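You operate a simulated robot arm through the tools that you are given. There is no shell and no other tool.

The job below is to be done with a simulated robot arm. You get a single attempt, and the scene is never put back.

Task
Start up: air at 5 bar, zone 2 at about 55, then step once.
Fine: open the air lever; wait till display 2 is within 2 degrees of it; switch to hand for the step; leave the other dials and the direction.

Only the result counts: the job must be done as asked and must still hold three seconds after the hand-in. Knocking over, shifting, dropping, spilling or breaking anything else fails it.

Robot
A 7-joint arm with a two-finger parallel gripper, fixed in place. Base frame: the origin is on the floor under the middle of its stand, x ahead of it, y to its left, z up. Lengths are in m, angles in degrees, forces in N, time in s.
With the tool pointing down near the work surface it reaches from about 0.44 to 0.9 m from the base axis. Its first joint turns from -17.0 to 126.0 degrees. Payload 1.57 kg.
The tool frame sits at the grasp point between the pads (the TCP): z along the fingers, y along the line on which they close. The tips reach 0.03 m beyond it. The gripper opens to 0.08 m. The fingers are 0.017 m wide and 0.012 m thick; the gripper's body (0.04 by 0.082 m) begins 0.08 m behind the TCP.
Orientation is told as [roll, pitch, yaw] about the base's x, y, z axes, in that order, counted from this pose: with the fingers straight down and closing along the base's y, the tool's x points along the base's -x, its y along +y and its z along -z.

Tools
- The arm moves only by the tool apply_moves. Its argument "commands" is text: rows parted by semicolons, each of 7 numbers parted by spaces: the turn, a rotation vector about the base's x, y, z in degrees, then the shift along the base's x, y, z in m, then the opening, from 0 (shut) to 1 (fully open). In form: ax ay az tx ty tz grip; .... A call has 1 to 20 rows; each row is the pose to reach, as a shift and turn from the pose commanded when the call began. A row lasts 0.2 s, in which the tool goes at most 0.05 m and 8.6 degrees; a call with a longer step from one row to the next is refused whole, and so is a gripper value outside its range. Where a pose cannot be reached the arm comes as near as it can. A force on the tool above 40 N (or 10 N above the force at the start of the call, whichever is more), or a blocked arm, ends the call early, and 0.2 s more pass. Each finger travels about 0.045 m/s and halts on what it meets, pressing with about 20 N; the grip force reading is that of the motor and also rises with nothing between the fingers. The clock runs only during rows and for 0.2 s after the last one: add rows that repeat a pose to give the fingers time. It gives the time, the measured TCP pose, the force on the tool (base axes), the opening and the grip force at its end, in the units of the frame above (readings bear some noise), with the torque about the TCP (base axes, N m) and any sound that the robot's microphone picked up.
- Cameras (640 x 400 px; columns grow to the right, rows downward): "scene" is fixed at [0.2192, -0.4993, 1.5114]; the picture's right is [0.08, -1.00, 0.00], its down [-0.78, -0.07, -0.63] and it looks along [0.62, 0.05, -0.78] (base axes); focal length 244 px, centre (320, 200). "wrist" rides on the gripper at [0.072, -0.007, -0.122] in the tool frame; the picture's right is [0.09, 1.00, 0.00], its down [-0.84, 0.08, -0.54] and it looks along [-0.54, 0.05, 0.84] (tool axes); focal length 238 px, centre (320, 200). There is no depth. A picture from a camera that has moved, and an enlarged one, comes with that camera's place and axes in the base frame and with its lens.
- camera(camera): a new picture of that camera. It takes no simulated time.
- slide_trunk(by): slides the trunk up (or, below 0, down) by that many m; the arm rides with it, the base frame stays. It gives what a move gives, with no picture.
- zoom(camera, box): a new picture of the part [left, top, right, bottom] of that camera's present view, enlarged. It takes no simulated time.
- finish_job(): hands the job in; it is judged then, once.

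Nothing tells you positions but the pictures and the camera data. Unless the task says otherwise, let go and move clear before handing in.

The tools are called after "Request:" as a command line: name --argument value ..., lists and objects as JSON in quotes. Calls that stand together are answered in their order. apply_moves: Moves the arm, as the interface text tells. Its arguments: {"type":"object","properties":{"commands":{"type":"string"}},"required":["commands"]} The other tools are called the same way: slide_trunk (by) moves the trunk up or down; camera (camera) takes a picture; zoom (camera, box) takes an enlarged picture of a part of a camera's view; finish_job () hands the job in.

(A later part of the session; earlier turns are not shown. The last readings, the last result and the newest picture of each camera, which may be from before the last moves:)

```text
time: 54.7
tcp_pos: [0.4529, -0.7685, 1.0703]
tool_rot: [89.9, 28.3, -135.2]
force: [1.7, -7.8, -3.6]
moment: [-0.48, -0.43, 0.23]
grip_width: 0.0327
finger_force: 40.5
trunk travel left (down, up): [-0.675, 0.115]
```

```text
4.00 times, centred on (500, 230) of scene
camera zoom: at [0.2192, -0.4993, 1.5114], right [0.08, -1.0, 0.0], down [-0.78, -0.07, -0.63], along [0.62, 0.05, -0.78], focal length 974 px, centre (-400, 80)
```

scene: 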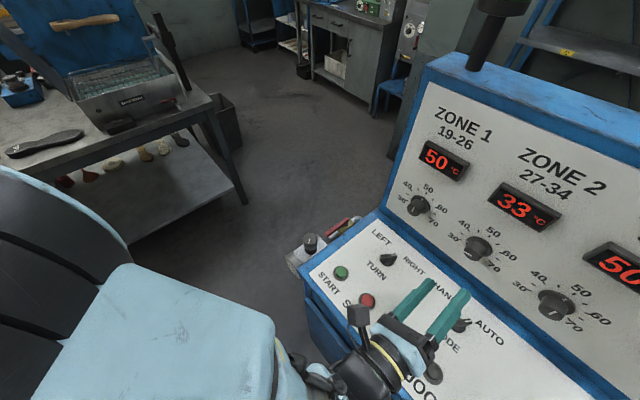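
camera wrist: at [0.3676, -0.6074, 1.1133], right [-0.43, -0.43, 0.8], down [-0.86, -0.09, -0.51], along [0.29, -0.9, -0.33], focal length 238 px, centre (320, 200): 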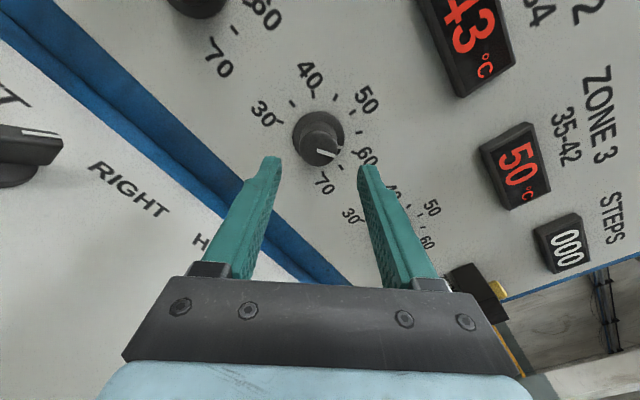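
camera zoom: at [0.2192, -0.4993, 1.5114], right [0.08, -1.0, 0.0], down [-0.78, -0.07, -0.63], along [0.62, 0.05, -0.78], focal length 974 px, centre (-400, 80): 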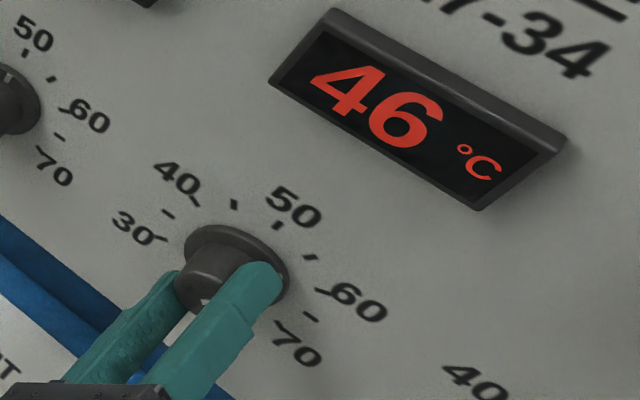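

It followed exactly this time. I'll turn back the remaining 14°, then let go and check.

Request:
apply_moves --commands "-3.5 3.5 0 0 0 0 0.3; -7 7 0 0 0 0 0.3; -10 10 0 0 0 0 0.3; -10 10 0 0 0 0 0.3"

Request:
zoom --camera "wrist" --box '[230, 80, 430, 240]'

```text
time: 55.7
tcp_pos: [0.4518, -0.7701, 1.0699]
tool_rot: [89.8, 14.2, -135.0]
force: [0.7, -5.8, -1.3]
moment: [-0.21, -0.2, -0.35]
grip_width: 0.0325
finger_force: 40.6
trunk travel left (down, up): [-0.675, 0.115]
```

```text
2.50 times, centred on (330, 160) of wrist
camera zoom: at [0.4172, -0.6342, 1.0804], right [-0.11, -0.11, 0.99], down [-0.97, -0.2, -0.13], along [0.22, -0.97, -0.08], focal length 596 px, centre (295, 300)
```

zoom: 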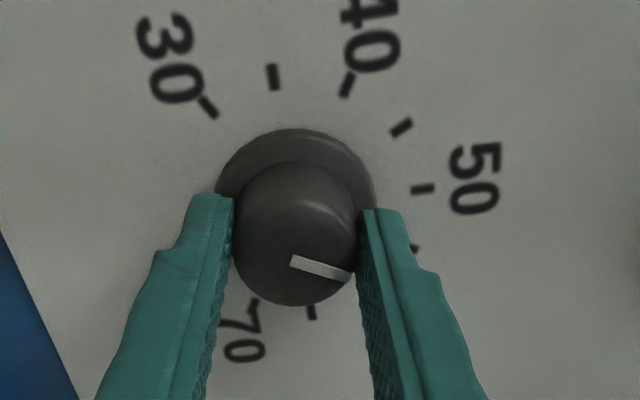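

I'll let go, back off and measure the pointer.

Request:
apply_moves --commands "0 0 0 0 0 0 0.65; 0 0 0 0 0 0 0.65; 0 0 0 -0.007 0.007 0 0.65; 0 0 0 -0.021 0.021 0 0.65; 0 0 0 -0.042 0.042 0 0.65"

Request:
zoom --camera "wrist" --box '[240, 70, 400, 190]'

Request:
zoom --camera "scene" --box '[440, 210, 520, 270]'

Request:
zoom --camera "scene" --box '[400, 120, 640, 320]'

```text
time: 56.9
tcp_pos: [0.4113, -0.7257, 1.0706]
tool_rot: [90.0, 14.2, -135.0]
force: [0.1, 0.1, -0.7]
moment: [-0.03, 0.02, -0.01]
grip_width: 0.0521
finger_force: 0.0
trunk travel left (down, up): [-0.675, 0.115]
```

```text
3.33 times, centred on (320, 130) of wrist
camera zoom: at [0.3747, -0.5903, 1.081], right [-0.11, -0.11, 0.99], down [-0.97, -0.2, -0.13], along [0.22, -0.97, -0.08], focal length 794 px, centre (320, 433)
```

zoom: 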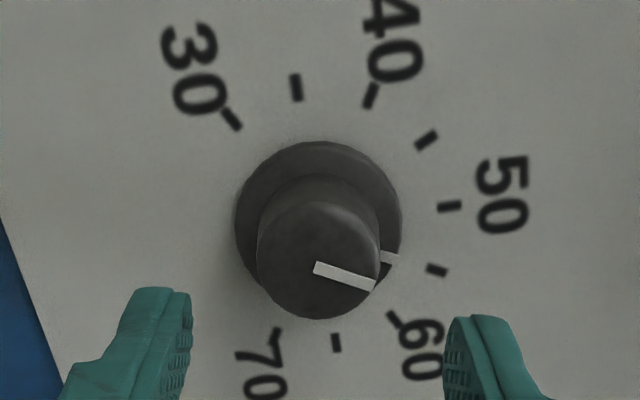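

```text
6.67 times, centred on (480, 240) of scene
camera zoom: at [0.2192, -0.4993, 1.5114], right [0.08, -1.0, 0.0], down [-0.78, -0.07, -0.63], along [0.62, 0.05, -0.78], focal length 1623 px, centre (-747, -67)
```

zoom: 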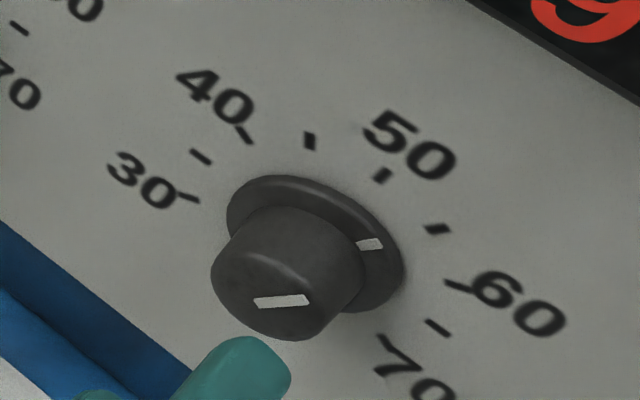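

```text
2.00 times, centred on (520, 220) of scene
camera zoom: at [0.2192, -0.4993, 1.5114], right [0.08, -1.0, 0.0], down [-0.78, -0.07, -0.63], along [0.62, 0.05, -0.78], focal length 487 px, centre (-80, 160)
```

zoom: 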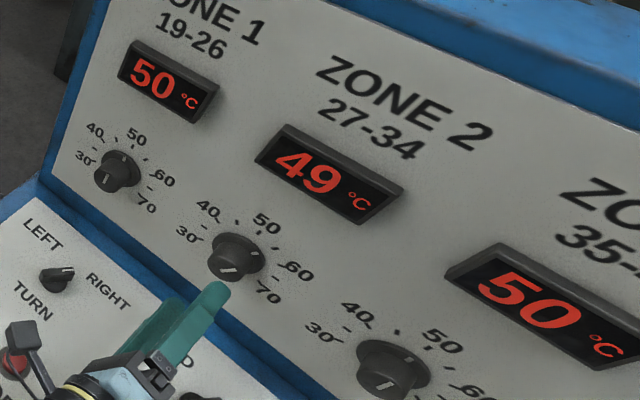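

The dial reads about 55 on both views, and display 2 is at 49 and climbing. While it warms up I'll back away and roll the gripper, preparing to point down over the MODE switch.

Request:
apply_moves --commands "-5.2 5.2 0 -0.01 0.01 0.003 0.65; -10.4 10.4 0 -0.03 0.015 0.006 0.65; -15.6 15.6 0 -0.05 0.015 0.01 0.65; -20.8 20.8 0 -0.07 0.015 0.015 0.65; -26 26 0 -0.09 0.015 0.02 0.65; -31.2 31.2 0 -0.11 0.015 0.025 0.65; -36.4 36.4 0 -0.123 0.015 0.03 0.65; -41.7 41.7 0 -0.123 0.015 0.03 0.65"

Request:
zoom --camera "scene" --box '[400, 120, 640, 320]'

Request:
camera --camera "wrist"

```text
time: 58.7
tcp_pos: [0.2886, -0.7142, 1.1012]
tool_rot: [90.0, -44.9, -135.0]
force: [0.6, 0.5, -0.1]
moment: [0.01, -0.02, 0.0]
grip_width: 0.052
finger_force: 0.1
trunk travel left (down, up): [-0.675, 0.115]
```

```text
2.00 times, centred on (520, 220) of scene
camera zoom: at [0.2192, -0.4993, 1.5114], right [0.08, -1.0, 0.0], down [-0.78, -0.07, -0.63], along [0.62, 0.05, -0.78], focal length 487 px, centre (-80, 160)
```

zoom: 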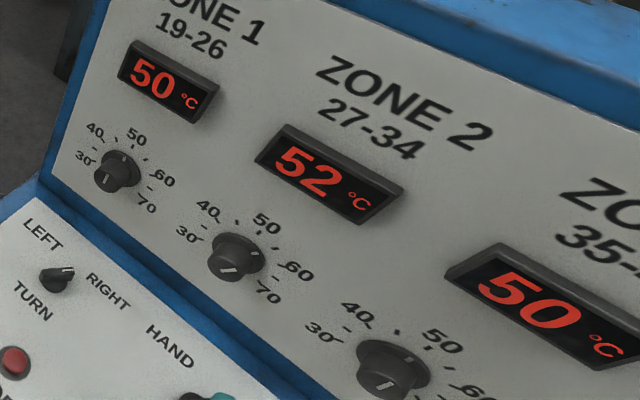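

```text
taken
camera wrist: at [0.2354, -0.5951, 1.0444], right [0.54, 0.54, 0.64], down [-0.76, 0.0, 0.65], along [0.35, -0.84, 0.42], focal length 238 px, centre (320, 200)
```

wrist: 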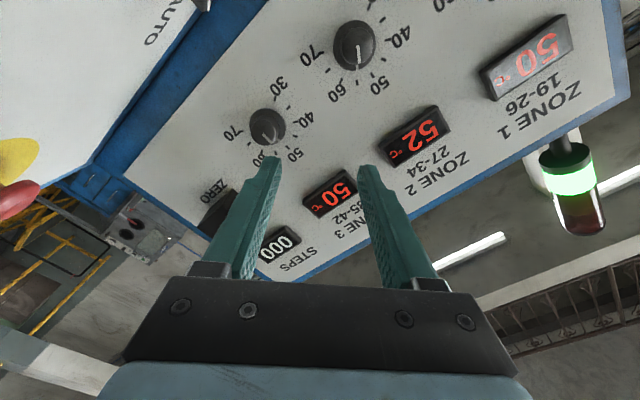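

Display 2 is at 52 and still rising. I'll now tip the tool to point straight down, staying in place at a safe height.

Request:
apply_moves --commands "5.8 5.8 0 0 0 0 0.65; 11.6 11.6 0 0 0 0 0.65; 17.4 17.4 0 0 0 0 0.65; 23.2 23.2 0 0 0 0 0.65; 29 29 0 0 0 0 0.65; 34.8 34.8 0 0 0 0 0.65; 40.6 40.6 0 0 0 0 0.65; 46.4 46.4 0 0 0 0 0.65; 52.2 52.2 0 0 0 0 0.65; 58 58 0 0 0 0 0.65; 63.6 63.6 0 0 0 0 0.65"

Request:
camera --camera "wrist"

Request:
camera --camera "scene"

```text
time: 61.1
tcp_pos: [0.2877, -0.7128, 1.0996]
tool_rot: [-0.1, 0.1, -90.3]
force: [-0.2, 0.8, 0.4]
moment: [-0.03, -0.01, 0.03]
grip_width: 0.0519
finger_force: 0.1
trunk travel left (down, up): [-0.675, 0.115]
```

```text
taken
camera wrist: at [0.2819, -0.6418, 1.221], right [1.0, 0.09, 0.0], down [0.07, -0.84, 0.54], along [0.05, -0.54, -0.84], focal length 238 px, centre (320, 200)
```

wrist: 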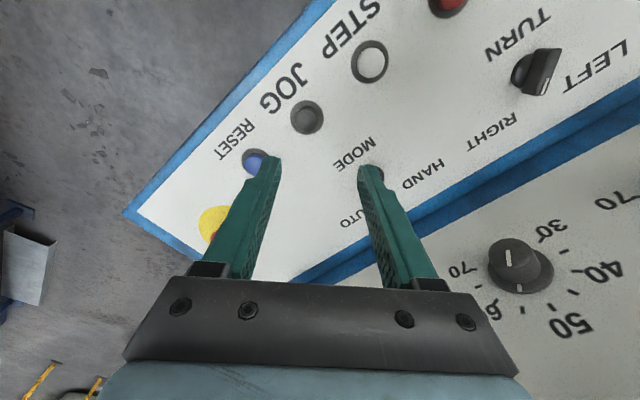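

```text
taken
```

scene: 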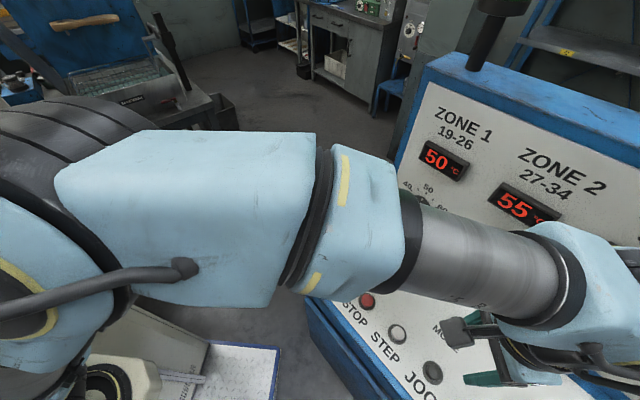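

Display 2 reads 55, within 2 degrees of the setting, and the tool points straight down at yaw -90°. I'll move over toward the MODE switch for a clear view between the fingers.

Request:
apply_moves --commands "0 0 0 0.035 -0.015 0 0.65; 0 0 0 0.069 -0.03 -0.01 0.65; 0 0 0 0.069 -0.03 -0.02 0.65"

Request:
camera --camera "wrist"

Request:
zoom --camera "wrist" --box '[240, 100, 400, 220]'

Request:
zoom --camera "scene" --box '[400, 120, 640, 320]'

```text
time: 61.9
tcp_pos: [0.3583, -0.7427, 1.0807]
tool_rot: [0.0, 0.0, -90.1]
force: [-0.3, 0.8, 0.6]
moment: [0.01, 0.01, -0.01]
grip_width: 0.0521
finger_force: 0.1
trunk travel left (down, up): [-0.675, 0.115]
```

```text
taken
camera wrist: at [0.3526, -0.671, 1.2015], right [1.0, 0.09, 0.0], down [0.07, -0.84, 0.54], along [0.05, -0.54, -0.84], focal length 238 px, centre (320, 200)
```

wrist: 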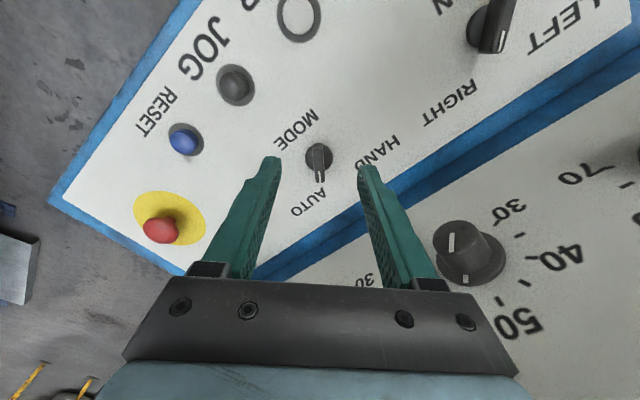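

```text
3.33 times, centred on (320, 160) of wrist
camera zoom: at [0.3526, -0.671, 1.2015], right [1.0, 0.09, 0.0], down [0.07, -0.84, 0.54], along [0.05, -0.54, -0.84], focal length 794 px, centre (320, 333)
```

zoom: 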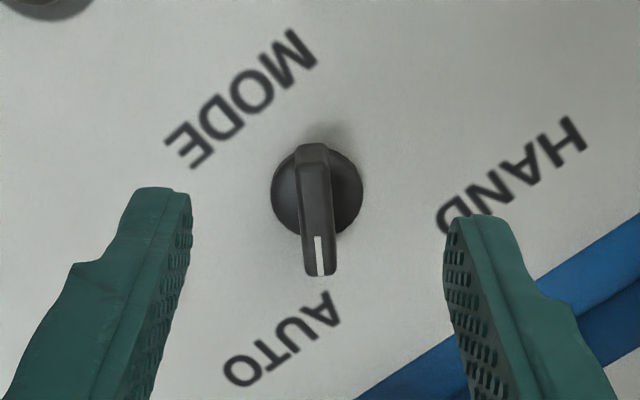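

```text
2.00 times, centred on (520, 220) of scene
camera zoom: at [0.2192, -0.4993, 1.5114], right [0.08, -1.0, 0.0], down [-0.78, -0.07, -0.63], along [0.62, 0.05, -0.78], focal length 487 px, centre (-80, 160)
```

zoom: 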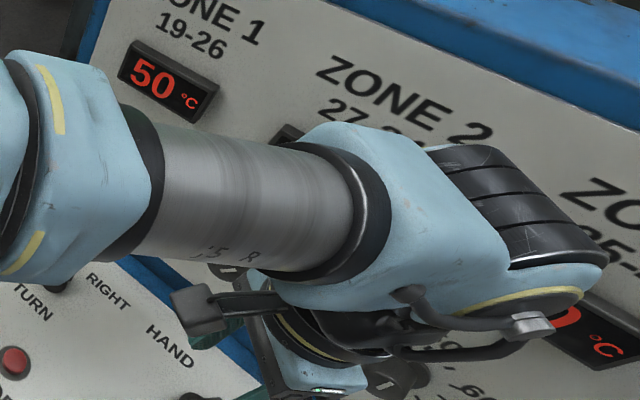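

The MODE bar points to AUTO at about azimuth -81°, with its axis at about (0.3615, -0.781) and its top near z 0.957. Before going down I'll check the wrist's clearance to the upright panel in the full scene view.

Request:
camera --camera "scene"

Request:
zoom --camera "wrist" --box '[60, 0, 360, 250]'

```text
taken
```

scene: 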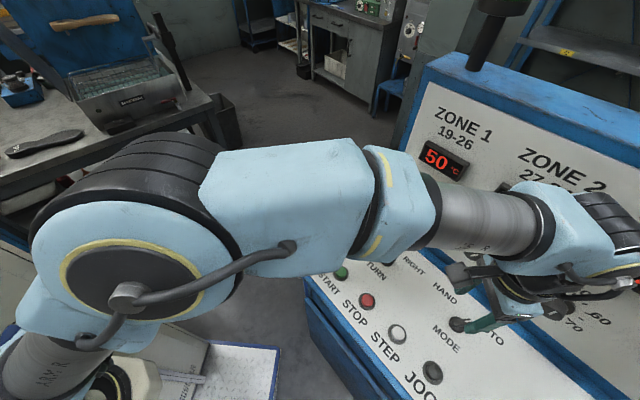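

```text
1.60 times, centred on (210, 125) of wrist
camera zoom: at [0.3526, -0.671, 1.2015], right [1.0, 0.09, 0.0], down [0.07, -0.84, 0.54], along [0.05, -0.54, -0.84], focal length 381 px, centre (496, 320)
```

zoom: 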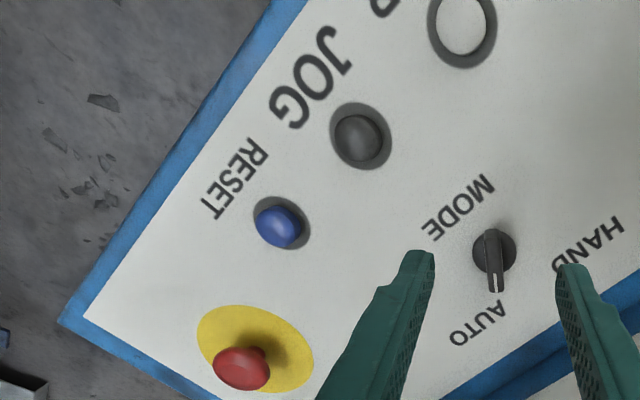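

There is enough room, but for extra margin from the panel I'll lean the gripper's top 15° back toward the operator, in the plane of the bar, so the pads stay parallel to it. I'll align to the bar and stop just above it.

Request:
apply_moves --commands "-5 -0.4 3 0.001 -0.008 -0.01 0.65; -10 -0.8 6 0.002 -0.018 -0.025 0.65; -14.98 -1.19 9 0.0023 -0.028 -0.045 0.65; -14.98 -1.19 9 0.0023 -0.0327 -0.065 0.65; -14.98 -1.19 9 0.0023 -0.0327 -0.065 0.65"

Request:
camera --camera "wrist"

Request:
camera --camera "scene"

```text
time: 63.1
tcp_pos: [0.3615, -0.7749, 1.015]
tool_rot: [0.1, -15.2, -81.3]
force: [0.4, 0.7, 0.3]
moment: [0.02, 0.0, 0.03]
grip_width: 0.052
finger_force: 0.1
trunk travel left (down, up): [-0.675, 0.115]
```

```text
taken
camera wrist: at [0.3397, -0.6771, 1.113], right [0.97, 0.24, -0.02], down [0.18, -0.65, 0.74], along [0.16, -0.72, -0.67], focal length 238 px, centre (320, 200)
```

wrist: 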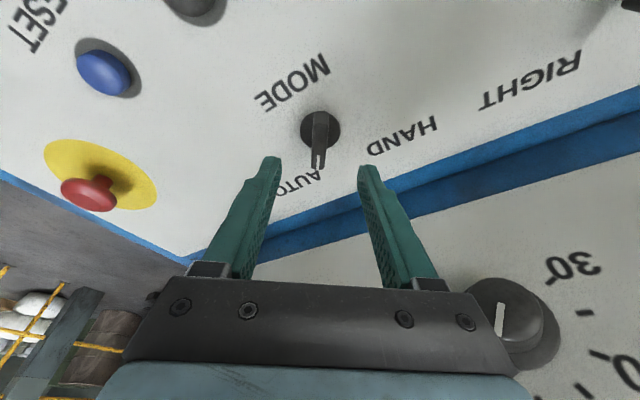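

```text
taken
```

scene: 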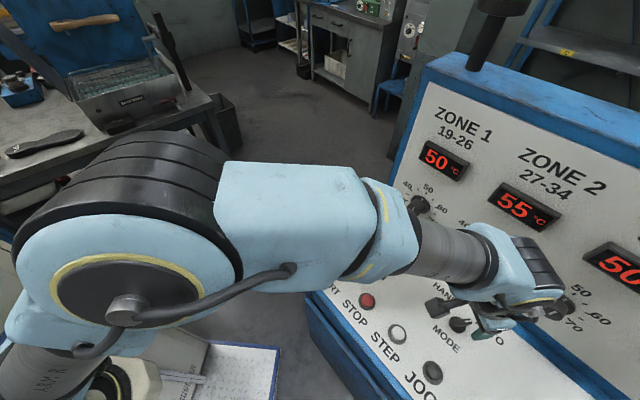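

Display 2 reads a steady 55. I'll zoom in on the MODE bar to check the alignment.

Request:
zoom --camera "wrist" --box '[250, 80, 390, 200]'

Request:
zoom --camera "scene" --box '[420, 260, 540, 360]'

```text
3.33 times, centred on (320, 140) of wrist
camera zoom: at [0.3397, -0.6771, 1.113], right [0.97, 0.24, -0.02], down [0.18, -0.65, 0.74], along [0.16, -0.72, -0.67], focal length 794 px, centre (320, 400)
```

zoom: 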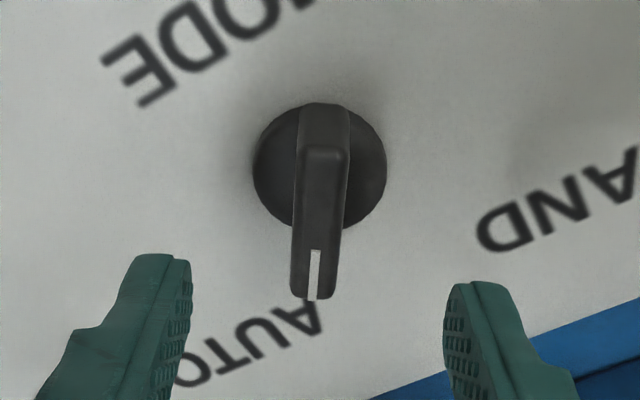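

```text
4.00 times, centred on (480, 310) of scene
camera zoom: at [0.2192, -0.4993, 1.5114], right [0.08, -1.0, 0.0], down [-0.78, -0.07, -0.63], along [0.62, 0.05, -0.78], focal length 974 px, centre (-320, -240)
```

zoom: 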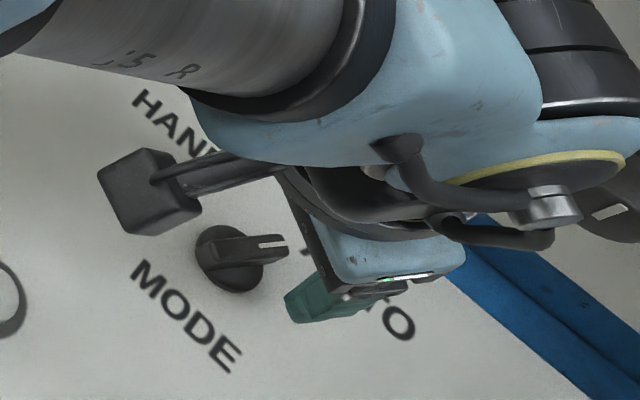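

The bar sits between the fingers and lines up with them. I'll come down 3.5 cm and grip it.

Request:
apply_moves --commands "0 0 0 0 -0.001 -0.018 0.65; 0 0 0 0 -0.001 -0.035 0.65; 0 0 0 0 -0.001 -0.035 0.35; 0 0 0 0 -0.001 -0.035 0.05; 0 0 0 0 -0.001 -0.035 0.05; 0 0 0 0 -0.001 -0.035 0.05"

Request:
camera --camera "wrist"

Request:
zoom --camera "scene" --box '[400, 240, 540, 360]'

```text
time: 64.5
tcp_pos: [0.3596, -0.7752, 0.9805]
tool_rot: [0.0, -15.1, -81.2]
force: [-0.8, 0.1, -1.1]
moment: [-0.23, -0.36, 0.43]
grip_width: 0.0113
finger_force: 26.1
trunk travel left (down, up): [-0.675, 0.115]
```

```text
taken
camera wrist: at [0.3384, -0.6781, 1.078], right [0.97, 0.24, -0.02], down [0.18, -0.65, 0.74], along [0.16, -0.72, -0.67], focal length 238 px, centre (320, 200)
```

wrist: 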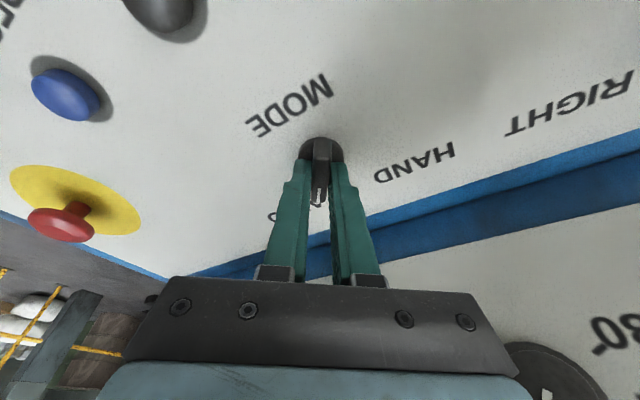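

```text
3.33 times, centred on (470, 300) of scene
camera zoom: at [0.2192, -0.4993, 1.5114], right [0.08, -1.0, 0.0], down [-0.78, -0.07, -0.63], along [0.62, 0.05, -0.78], focal length 812 px, centre (-180, -133)
```

zoom: 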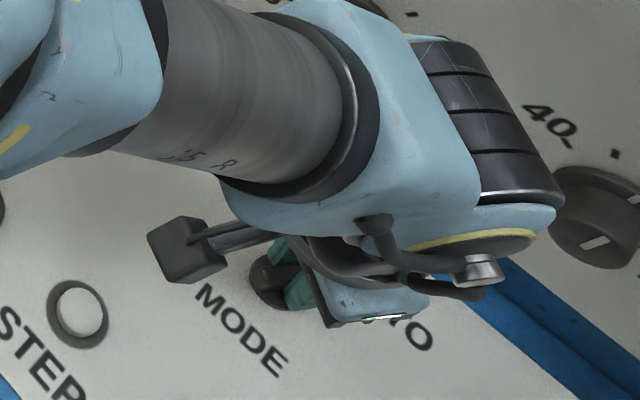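

The bar is held with almost no side load. I'll turn it counterclockwise about its own axis toward HAND, 32° first.

Request:
apply_moves --commands "0 0 8 -0.0009 -0.0002 0 0.05; 0 0 16 -0.0018 -0.0006 0 0.05; 0 0 24 -0.0026 -0.0011 0 0.05; 0 0 32 -0.0033 -0.0016 0 0.05"

Request:
camera --camera "wrist"

Request:
camera --camera "scene"

```text
time: 65.5
tcp_pos: [0.3583, -0.7776, 0.9803]
tool_rot: [0.2, -15.0, -48.9]
force: [14.3, 5.8, -1.7]
moment: [-0.03, 0.09, -0.01]
grip_width: 0.0111
finger_force: 28.2
trunk travel left (down, up): [-0.675, 0.115]
```

```text
taken
camera wrist: at [0.2881, -0.7058, 1.0781], right [0.69, 0.72, -0.02], down [0.5, -0.45, 0.74], along [0.52, -0.52, -0.67], focal length 238 px, centre (320, 200)
```

wrist: 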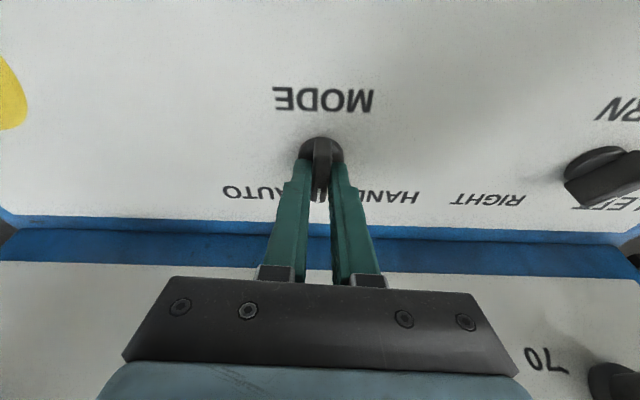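

```text
taken
```

scene: 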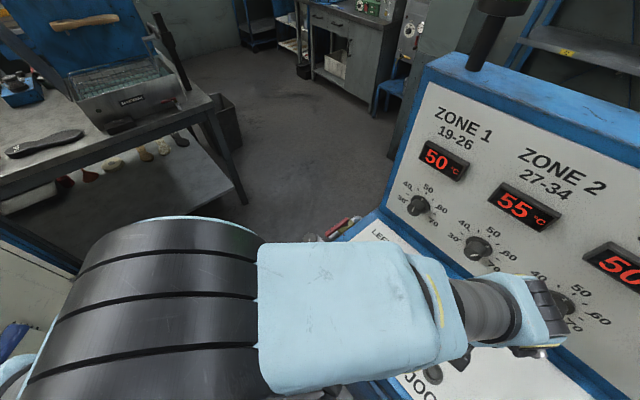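

The bar is turning with the gripper and is past half way. I'll continue to HAND.

Request:
apply_moves --commands "0 0 8 0.0004 -0.0002 0 0.05; 0 0 16 -0.0002 -0.001 0 0.05; 0 0 24 -0.0007 -0.0018 0 0.05; 0 0 32 -0.0009 -0.0027 0 0.05; 0 0 38 -0.0012 -0.0034 0 0.05; 0 0 40 -0.0012 -0.0034 0 0.05"

Request:
camera --camera "wrist"

Request:
camera --camera "scene"

```text
time: 66.5
tcp_pos: [0.3593, -0.7771, 0.9788]
tool_rot: [0.5, -14.9, -17.7]
force: [1.9, 13.9, 7.0]
moment: [-0.21, 0.68, 0.05]
grip_width: 0.011
finger_force: 28.3
trunk travel left (down, up): [-0.675, 0.115]
stopped in row 5: the force on the tool passed its limit at 42 N (the readings are from after the stop); the commanded pose is now the measured one
```

```text
taken
camera wrist: at [0.2606, -0.7549, 1.078], right [0.22, 0.98, -0.01], down [0.66, -0.13, 0.74], along [0.72, -0.17, -0.67], focal length 238 px, centre (320, 200)
```

wrist: 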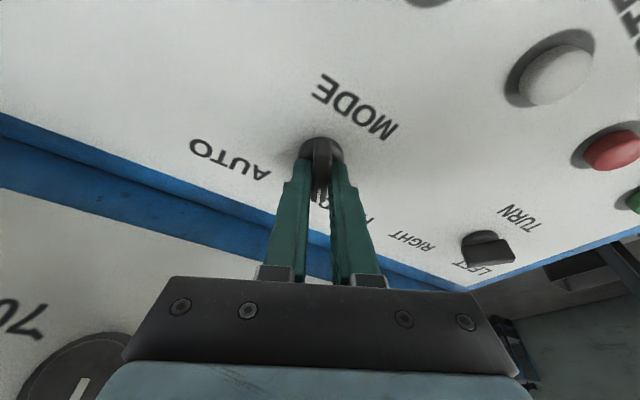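

```text
taken
```

scene: 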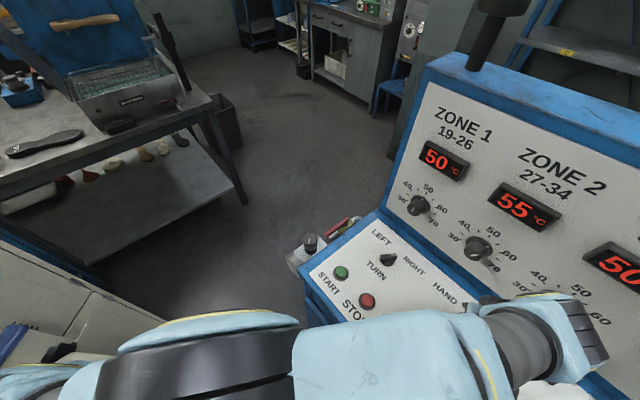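

The force limit stopped it at about azimuth -17°. I'll relieve the side load and try a little further, to see whether this is the switch's end stop.

Request:
apply_moves --commands "0 0 0 0 0.001 0 0.05; 0 0 3 0 0.0005 0 0.05; 0 0 6 -0.0003 0 0 0.05; 0 0 9 -0.0005 -0.0003 0 0.05"

Request:
camera --camera "wrist"

Request:
zoom --camera "wrist" --box '[250, 100, 390, 220]'

```text
time: 67.5
tcp_pos: [0.3597, -0.7776, 0.9803]
tool_rot: [0.6, -15.1, -8.8]
force: [6.6, 15.2, 4.2]
moment: [-0.27, -0.2, -0.69]
grip_width: 0.0112
finger_force: 28.6
trunk travel left (down, up): [-0.675, 0.115]
```

```text
taken
camera wrist: at [0.2581, -0.7707, 1.078], right [0.06, 1.0, -0.02], down [0.67, -0.03, 0.74], along [0.74, -0.06, -0.67], focal length 238 px, centre (320, 200)
```

wrist: 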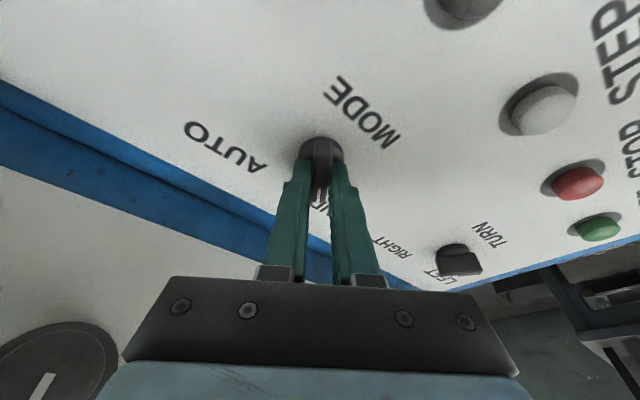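

```text
3.33 times, centred on (320, 160) of wrist
camera zoom: at [0.2581, -0.7707, 1.078], right [0.06, 1.0, -0.02], down [0.67, -0.03, 0.74], along [0.74, -0.06, -0.67], focal length 794 px, centre (320, 333)
```

zoom: 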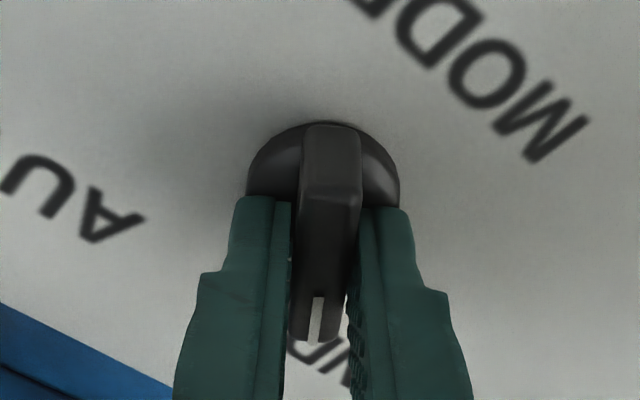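

The bar is now at about azimuth -9°, the mirror image of AUTO, and resisting further turning. I'll open the fingers, lift off and check where the switch rests.

Request:
apply_moves --commands "0 0 0 0 0 0 0.3; 0 0 0 0 0 0 0.6; 0 0 0 0 0 0 0.6; 0 0 0 -0.005 0.001 0.02 0.6; 0 0 0 -0.012 0.002 0.05 0.6; 0 0 0 -0.03 0.005 0.08 0.6; 0 0 0 -0.05 0.01 0.1 0.6"

Request:
camera --camera "wrist"

Request:
camera --camera "scene"

```text
time: 69.1
tcp_pos: [0.3087, -0.7699, 1.0774]
tool_rot: [0.6, -15.0, -8.8]
force: [0.6, -0.1, -1.1]
moment: [0.04, 0.02, 0.01]
grip_width: 0.048
finger_force: 0.1
trunk travel left (down, up): [-0.675, 0.115]
```

```text
taken
camera wrist: at [0.2083, -0.7625, 1.1757], right [0.06, 1.0, -0.02], down [0.67, -0.03, 0.74], along [0.74, -0.06, -0.67], focal length 238 px, centre (320, 200)
```

wrist: 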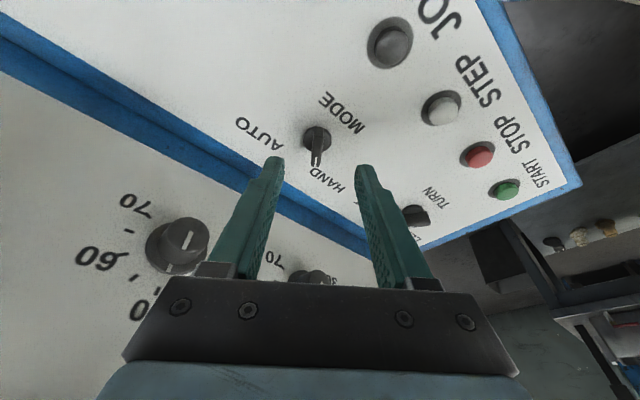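

```text
taken
```

scene: 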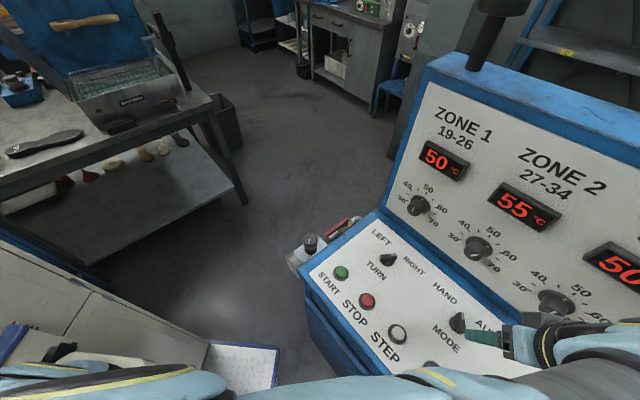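

The MODE switch now points at HAND. Next is the STEP button, so I'll locate it precisely.

Request:
zoom --camera "wrist" --box '[380, 60, 500, 160]'

Request:
zoom --camera "wrist" --box '[270, 90, 370, 190]'

Request:
zoom --camera "scene" --box '[360, 290, 480, 390]'

```text
4.00 times, centred on (440, 110) of wrist
camera zoom: at [0.2083, -0.7625, 1.1757], right [0.06, 1.0, -0.02], down [0.67, -0.03, 0.74], along [0.74, -0.06, -0.67], focal length 953 px, centre (-160, 560)
```

zoom: 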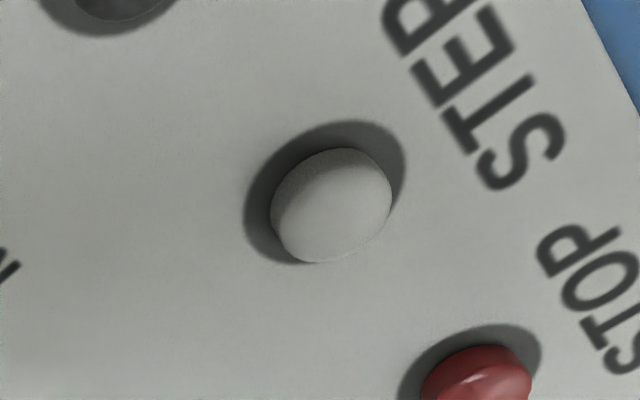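

```text
4.00 times, centred on (320, 140) of wrist
camera zoom: at [0.2083, -0.7625, 1.1757], right [0.06, 1.0, -0.02], down [0.67, -0.03, 0.74], along [0.74, -0.06, -0.67], focal length 953 px, centre (320, 440)
```

zoom: 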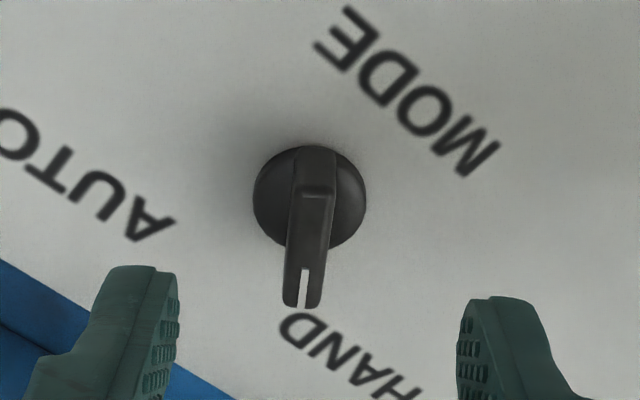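

```text
4.00 times, centred on (420, 340) of scene
camera zoom: at [0.2192, -0.4993, 1.5114], right [0.08, -1.0, 0.0], down [-0.78, -0.07, -0.63], along [0.62, 0.05, -0.78], focal length 974 px, centre (-80, -360)
```

zoom: 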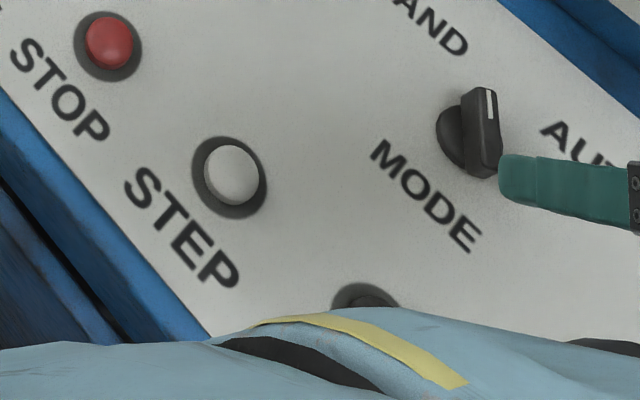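

The MODE bar clearly rests at HAND. STEP's cap is at about (0.332, -0.652, 0.945). I'll straighten the tool, close the fingers and move above STEP.

Request:
apply_moves --commands "1.15 7.4 0 0.008 0.04 0 0; 2.3 14.8 0 0.016 0.08 0 0; 2.3 14.8 0 0.0233 0.118 0 0; 2.3 14.8 0 0.0233 0.118 0 0"

Request:
apply_moves --commands "0 0 -7.5 0 0 0 0; 0 0 -15 0 0 0 0; 0 0 -22.5 0 0 0 0; 0 0 -30 0 0 -0.02 0; 0 0 -36.2 0 0 -0.04 0; 0 0 -36.2 0 0 -0.04 0"

Request:
camera --camera "wrist"

Request:
camera --camera "scene"

```text
time: 70.1
tcp_pos: [0.33, -0.6493, 1.0794]
tool_rot: [0.4, 0.1, -8.7]
force: [0.1, -0.6, -0.5]
moment: [0.04, 0.03, -0.01]
grip_width: 0.0001
finger_force: 20.2
trunk travel left (down, up): [-0.675, 0.115]
```

```text
time: 71.5
tcp_pos: [0.3299, -0.6521, 1.0394]
tool_rot: [0.5, 0.0, -45.2]
force: [-0.9, 0.2, -0.2]
moment: [0.0, -0.01, -0.02]
grip_width: 0.0
finger_force: 20.1
trunk travel left (down, up): [-0.675, 0.115]
```

```text
taken
camera wrist: at [0.2736, -0.607, 1.1614], right [0.64, 0.77, 0.01], down [0.64, -0.54, 0.54], along [0.42, -0.34, -0.84], focal length 238 px, centre (320, 200)
```

wrist: 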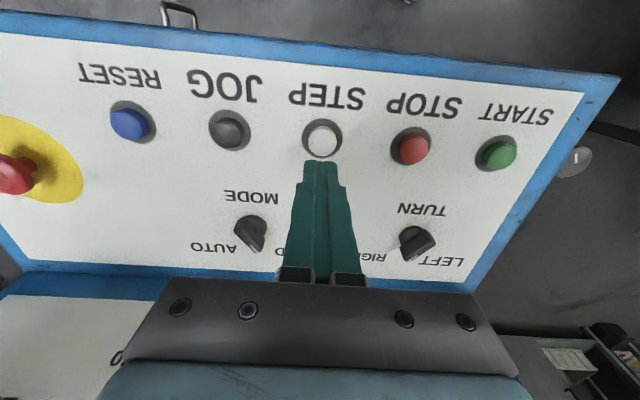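

```text
taken
```

scene: 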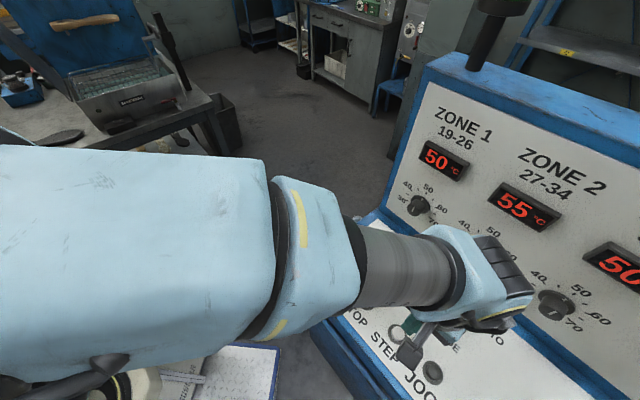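

The closed fingers are right above STEP. I'll come down to just over the cap first.

Request:
apply_moves --commands "0 0 0 0.001 0.0005 -0.02 0; 0 0 0 0.001 0.0005 -0.042 0; 0 0 0 0.001 0.0005 -0.047 0"

Request:
camera --camera "wrist"

Request:
zoom --camera "wrist" --box '[260, 90, 380, 200]'

Request:
zoom --camera "scene" --box '[340, 300, 460, 400]'

```text
time: 72.3
tcp_pos: [0.332, -0.6518, 0.9927]
tool_rot: [0.4, -0.1, -45.0]
force: [0.7, 0.0, 0.6]
moment: [-0.03, -0.01, 0.07]
grip_width: 0.0002
finger_force: 19.6
trunk travel left (down, up): [-0.675, 0.115]
```

```text
taken
camera wrist: at [0.2769, -0.6068, 1.1136], right [0.64, 0.77, 0.01], down [0.64, -0.54, 0.54], along [0.42, -0.34, -0.84], focal length 238 px, centre (320, 200)
```

wrist: 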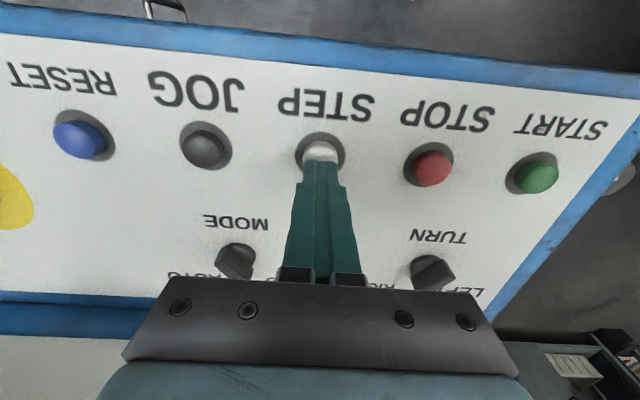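

```text
3.64 times, centred on (320, 145) of wrist
camera zoom: at [0.2769, -0.6068, 1.1136], right [0.64, 0.77, 0.01], down [0.64, -0.54, 0.54], along [0.42, -0.34, -0.84], focal length 867 px, centre (320, 400)
```

zoom: 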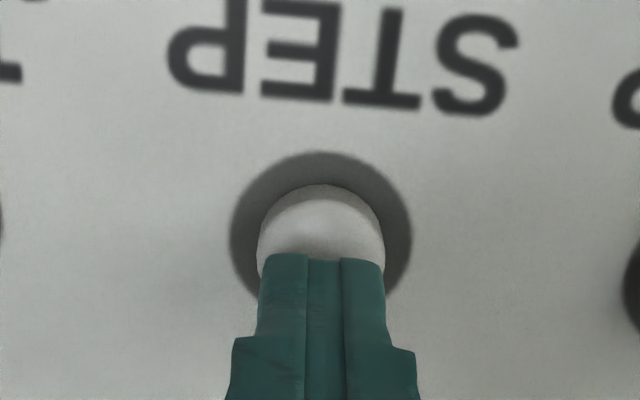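

```text
4.00 times, centred on (400, 350) of scene
camera zoom: at [0.2192, -0.4993, 1.5114], right [0.08, -1.0, 0.0], down [-0.78, -0.07, -0.63], along [0.62, 0.05, -0.78], focal length 974 px, centre (0, -400)
```

zoom: 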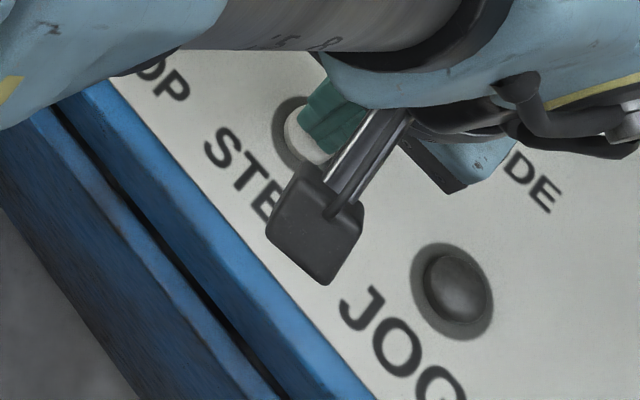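

The fingertips are centred over the white cap. I'll press down slowly and watch the force.

Request:
apply_moves --commands "0 0 0 -0.001 0 -0.004 0; 0 0 0 -0.001 0 -0.008 0; 0 0 0 -0.001 0 -0.012 0; 0 0 0 -0.001 0 -0.015 0"

Request:
zoom --camera "wrist" --box '[260, 90, 380, 200]'

```text
time: 73.3
tcp_pos: [0.3317, -0.651, 0.9784]
tool_rot: [0.3, -0.3, -45.0]
force: [2.3, -2.8, 14.2]
moment: [-0.11, -0.07, 0.07]
grip_width: 0.0
finger_force: 19.6
trunk travel left (down, up): [-0.675, 0.115]
heard: click
```

```text
3.64 times, centred on (320, 145) of wrist
camera zoom: at [0.2755, -0.6056, 1.0995], right [0.64, 0.77, 0.01], down [0.64, -0.54, 0.55], along [0.42, -0.35, -0.84], focal length 867 px, centre (320, 400)
```

zoom: 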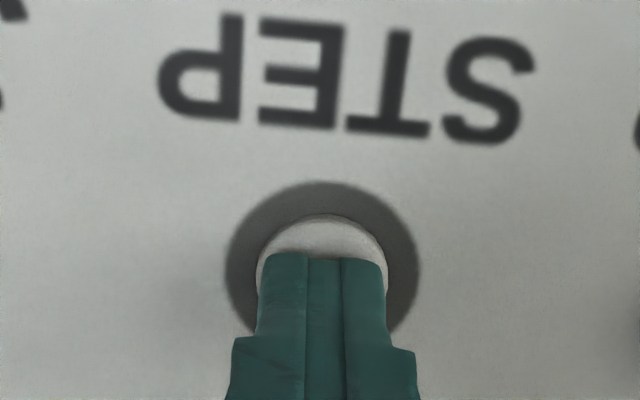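

A click was heard, so STEP was pressed once. I'll lift straight off without lingering, then check the step counter.

Request:
apply_moves --commands "0 0 0 0 0 0.015 0; 0 0 0 0 0 0.05 0; 0 0 0 0 0 0.095 0; 0 0 0 -0.02 0.02 0.13 0; 0 0 0 -0.04 0.04 0.15 0"

Request:
camera --camera "wrist"

Request:
camera --camera "scene"

```text
time: 74.5
tcp_pos: [0.29, -0.6127, 1.1262]
tool_rot: [0.5, 0.0, -45.0]
force: [0.6, 0.3, 0.9]
moment: [0.06, 0.01, 0.0]
grip_width: 0.0
finger_force: 19.9
trunk travel left (down, up): [-0.675, 0.115]
```

```text
taken
camera wrist: at [0.235, -0.5679, 1.247], right [0.64, 0.77, 0.01], down [0.64, -0.54, 0.54], along [0.42, -0.34, -0.84], focal length 238 px, centre (320, 200)
```

wrist: 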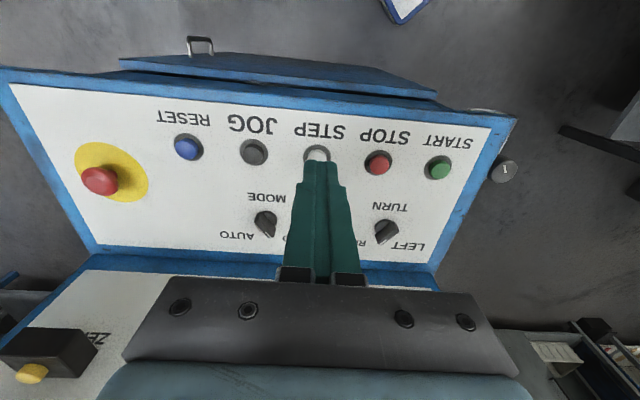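

```text
taken
```

scene: 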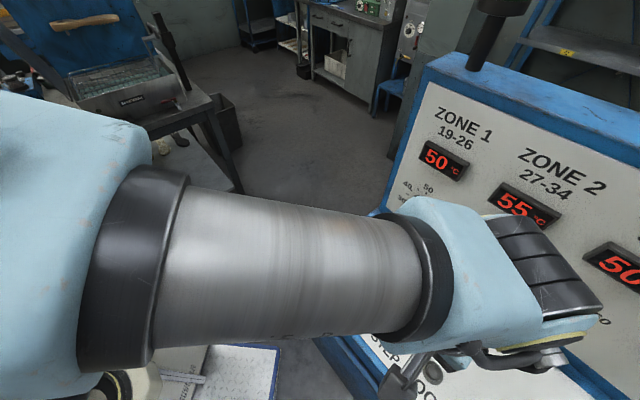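

I'm clear of the button. I'll tilt the camera up to the panel to read the step counter and confirm all the settings.

Request:
apply_moves --commands "-5 -5 0 0 0.005 0.005 0; -10 -10 0 0 0.01 0.01 0; -15 -15 0 0 0.015 0.015 0; -20 -20 0 0 0.02 0.02 0; -25 -25 0 0 0.02 0.02 0"

Request:
camera --camera "wrist"

Request:
camera --camera "scene"

```text
time: 75.7
tcp_pos: [0.29, -0.5921, 1.1471]
tool_rot: [0.4, -35.5, -45.0]
force: [0.1, 0.2, 0.0]
moment: [0.0, 0.03, 0.0]
grip_width: 0.0
finger_force: 19.8
trunk travel left (down, up): [-0.675, 0.115]
```

```text
taken
camera wrist: at [0.1945, -0.5062, 1.2032], right [0.65, 0.76, -0.05], down [0.31, -0.21, 0.93], along [0.7, -0.62, -0.37], focal length 238 px, centre (320, 200)
```

wrist: 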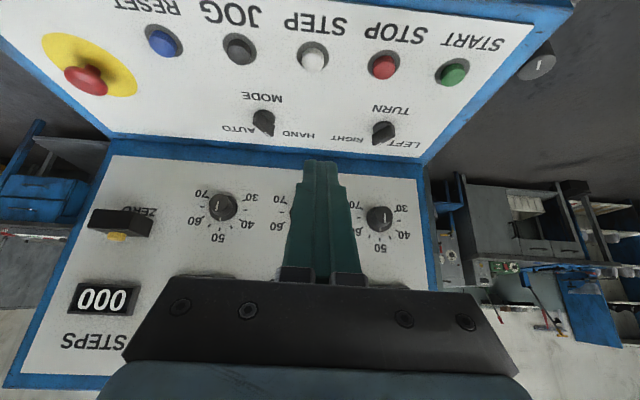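

```text
taken
```

scene: 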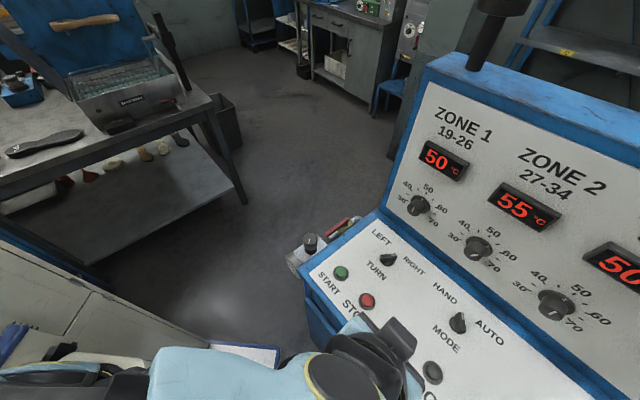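

The counter may still show 000. I'll zoom in on the counter, the mode switch, the gauge and the signal light.

Request:
zoom --camera "wrist" --box '[60, 270, 160, 350]'

Request:
zoom --camera "wrist" --box '[200, 70, 440, 170]'

Request:
zoom --camera "scene" --box '[400, 270, 520, 370]'

Request:
zoom --camera "scene" --box '[285, 255, 299, 277]'

Request:
zoom --camera "scene" --box '[440, 180, 560, 280]'

Request:
zoom --camera "scene" --box '[420, 0, 560, 100]'

```text
5.00 times, centred on (110, 310) of wrist
camera zoom: at [0.1945, -0.5062, 1.2032], right [0.65, 0.76, -0.05], down [0.31, -0.21, 0.93], along [0.7, -0.62, -0.37], focal length 1192 px, centre (1370, -350)
```

zoom: 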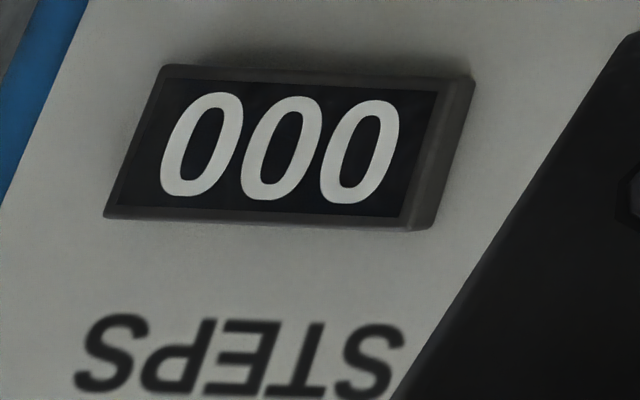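

```text
2.67 times, centred on (320, 120) of wrist
camera zoom: at [0.1945, -0.5062, 1.2032], right [0.65, 0.76, -0.05], down [0.31, -0.21, 0.93], along [0.7, -0.62, -0.37], focal length 636 px, centre (320, 413)
```

zoom: 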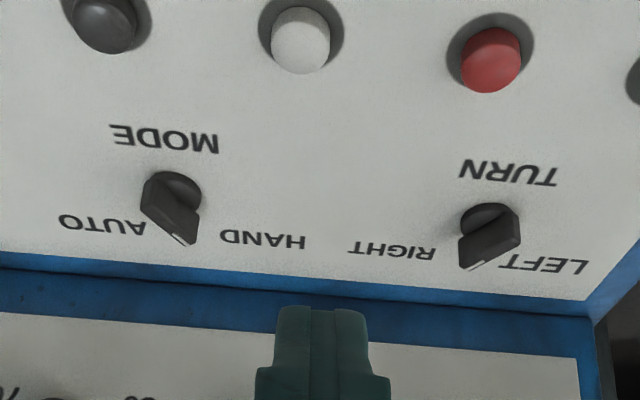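

```text
4.00 times, centred on (460, 320) of scene
camera zoom: at [0.2192, -0.4993, 1.5114], right [0.08, -1.0, 0.0], down [-0.78, -0.07, -0.63], along [0.62, 0.05, -0.78], focal length 974 px, centre (-240, -280)
```

zoom: 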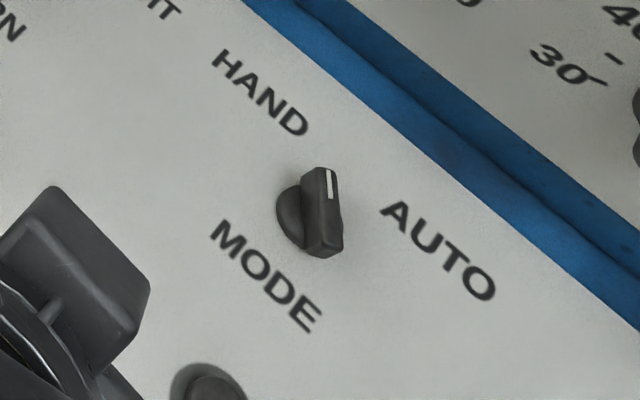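

```text
16.00 times, centred on (292, 266) of scene
camera zoom: at [0.2192, -0.4993, 1.5114], right [0.08, -1.0, 0.0], down [-0.78, -0.07, -0.63], along [0.62, 0.05, -0.78], focal length 3896 px, centre (768, -856)
```

zoom: 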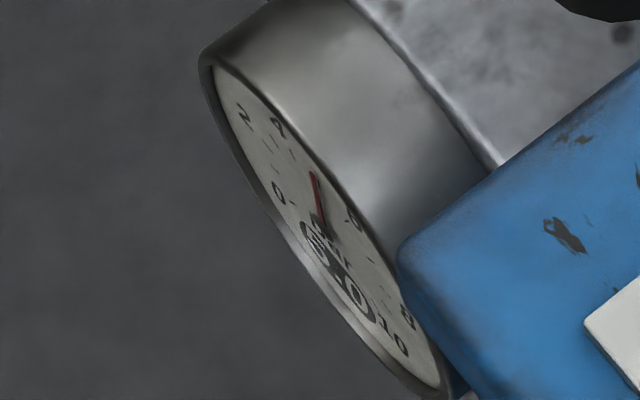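

```text
4.00 times, centred on (500, 230) of scene
camera zoom: at [0.2192, -0.4993, 1.5114], right [0.08, -1.0, 0.0], down [-0.78, -0.07, -0.63], along [0.62, 0.05, -0.78], focal length 974 px, centre (-400, 80)
```

zoom: 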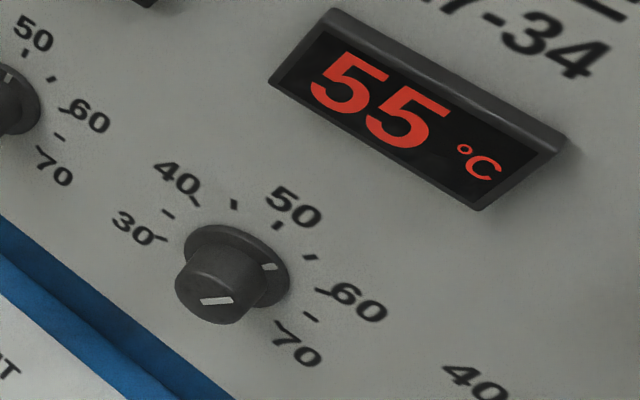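

```text
4.00 times, centred on (490, 50) of scene
camera zoom: at [0.2192, -0.4993, 1.5114], right [0.08, -1.0, 0.0], down [-0.78, -0.07, -0.63], along [0.62, 0.05, -0.78], focal length 974 px, centre (-360, 800)
```

zoom: 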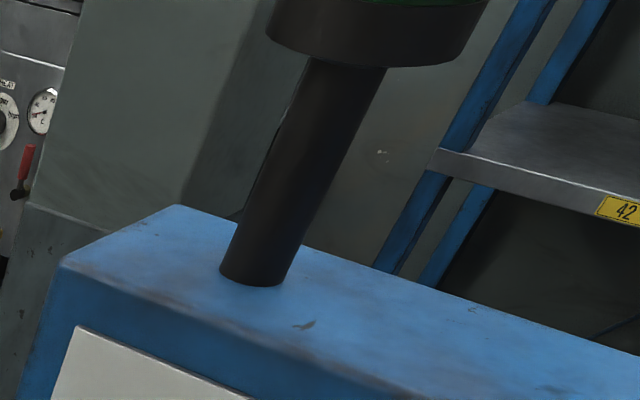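

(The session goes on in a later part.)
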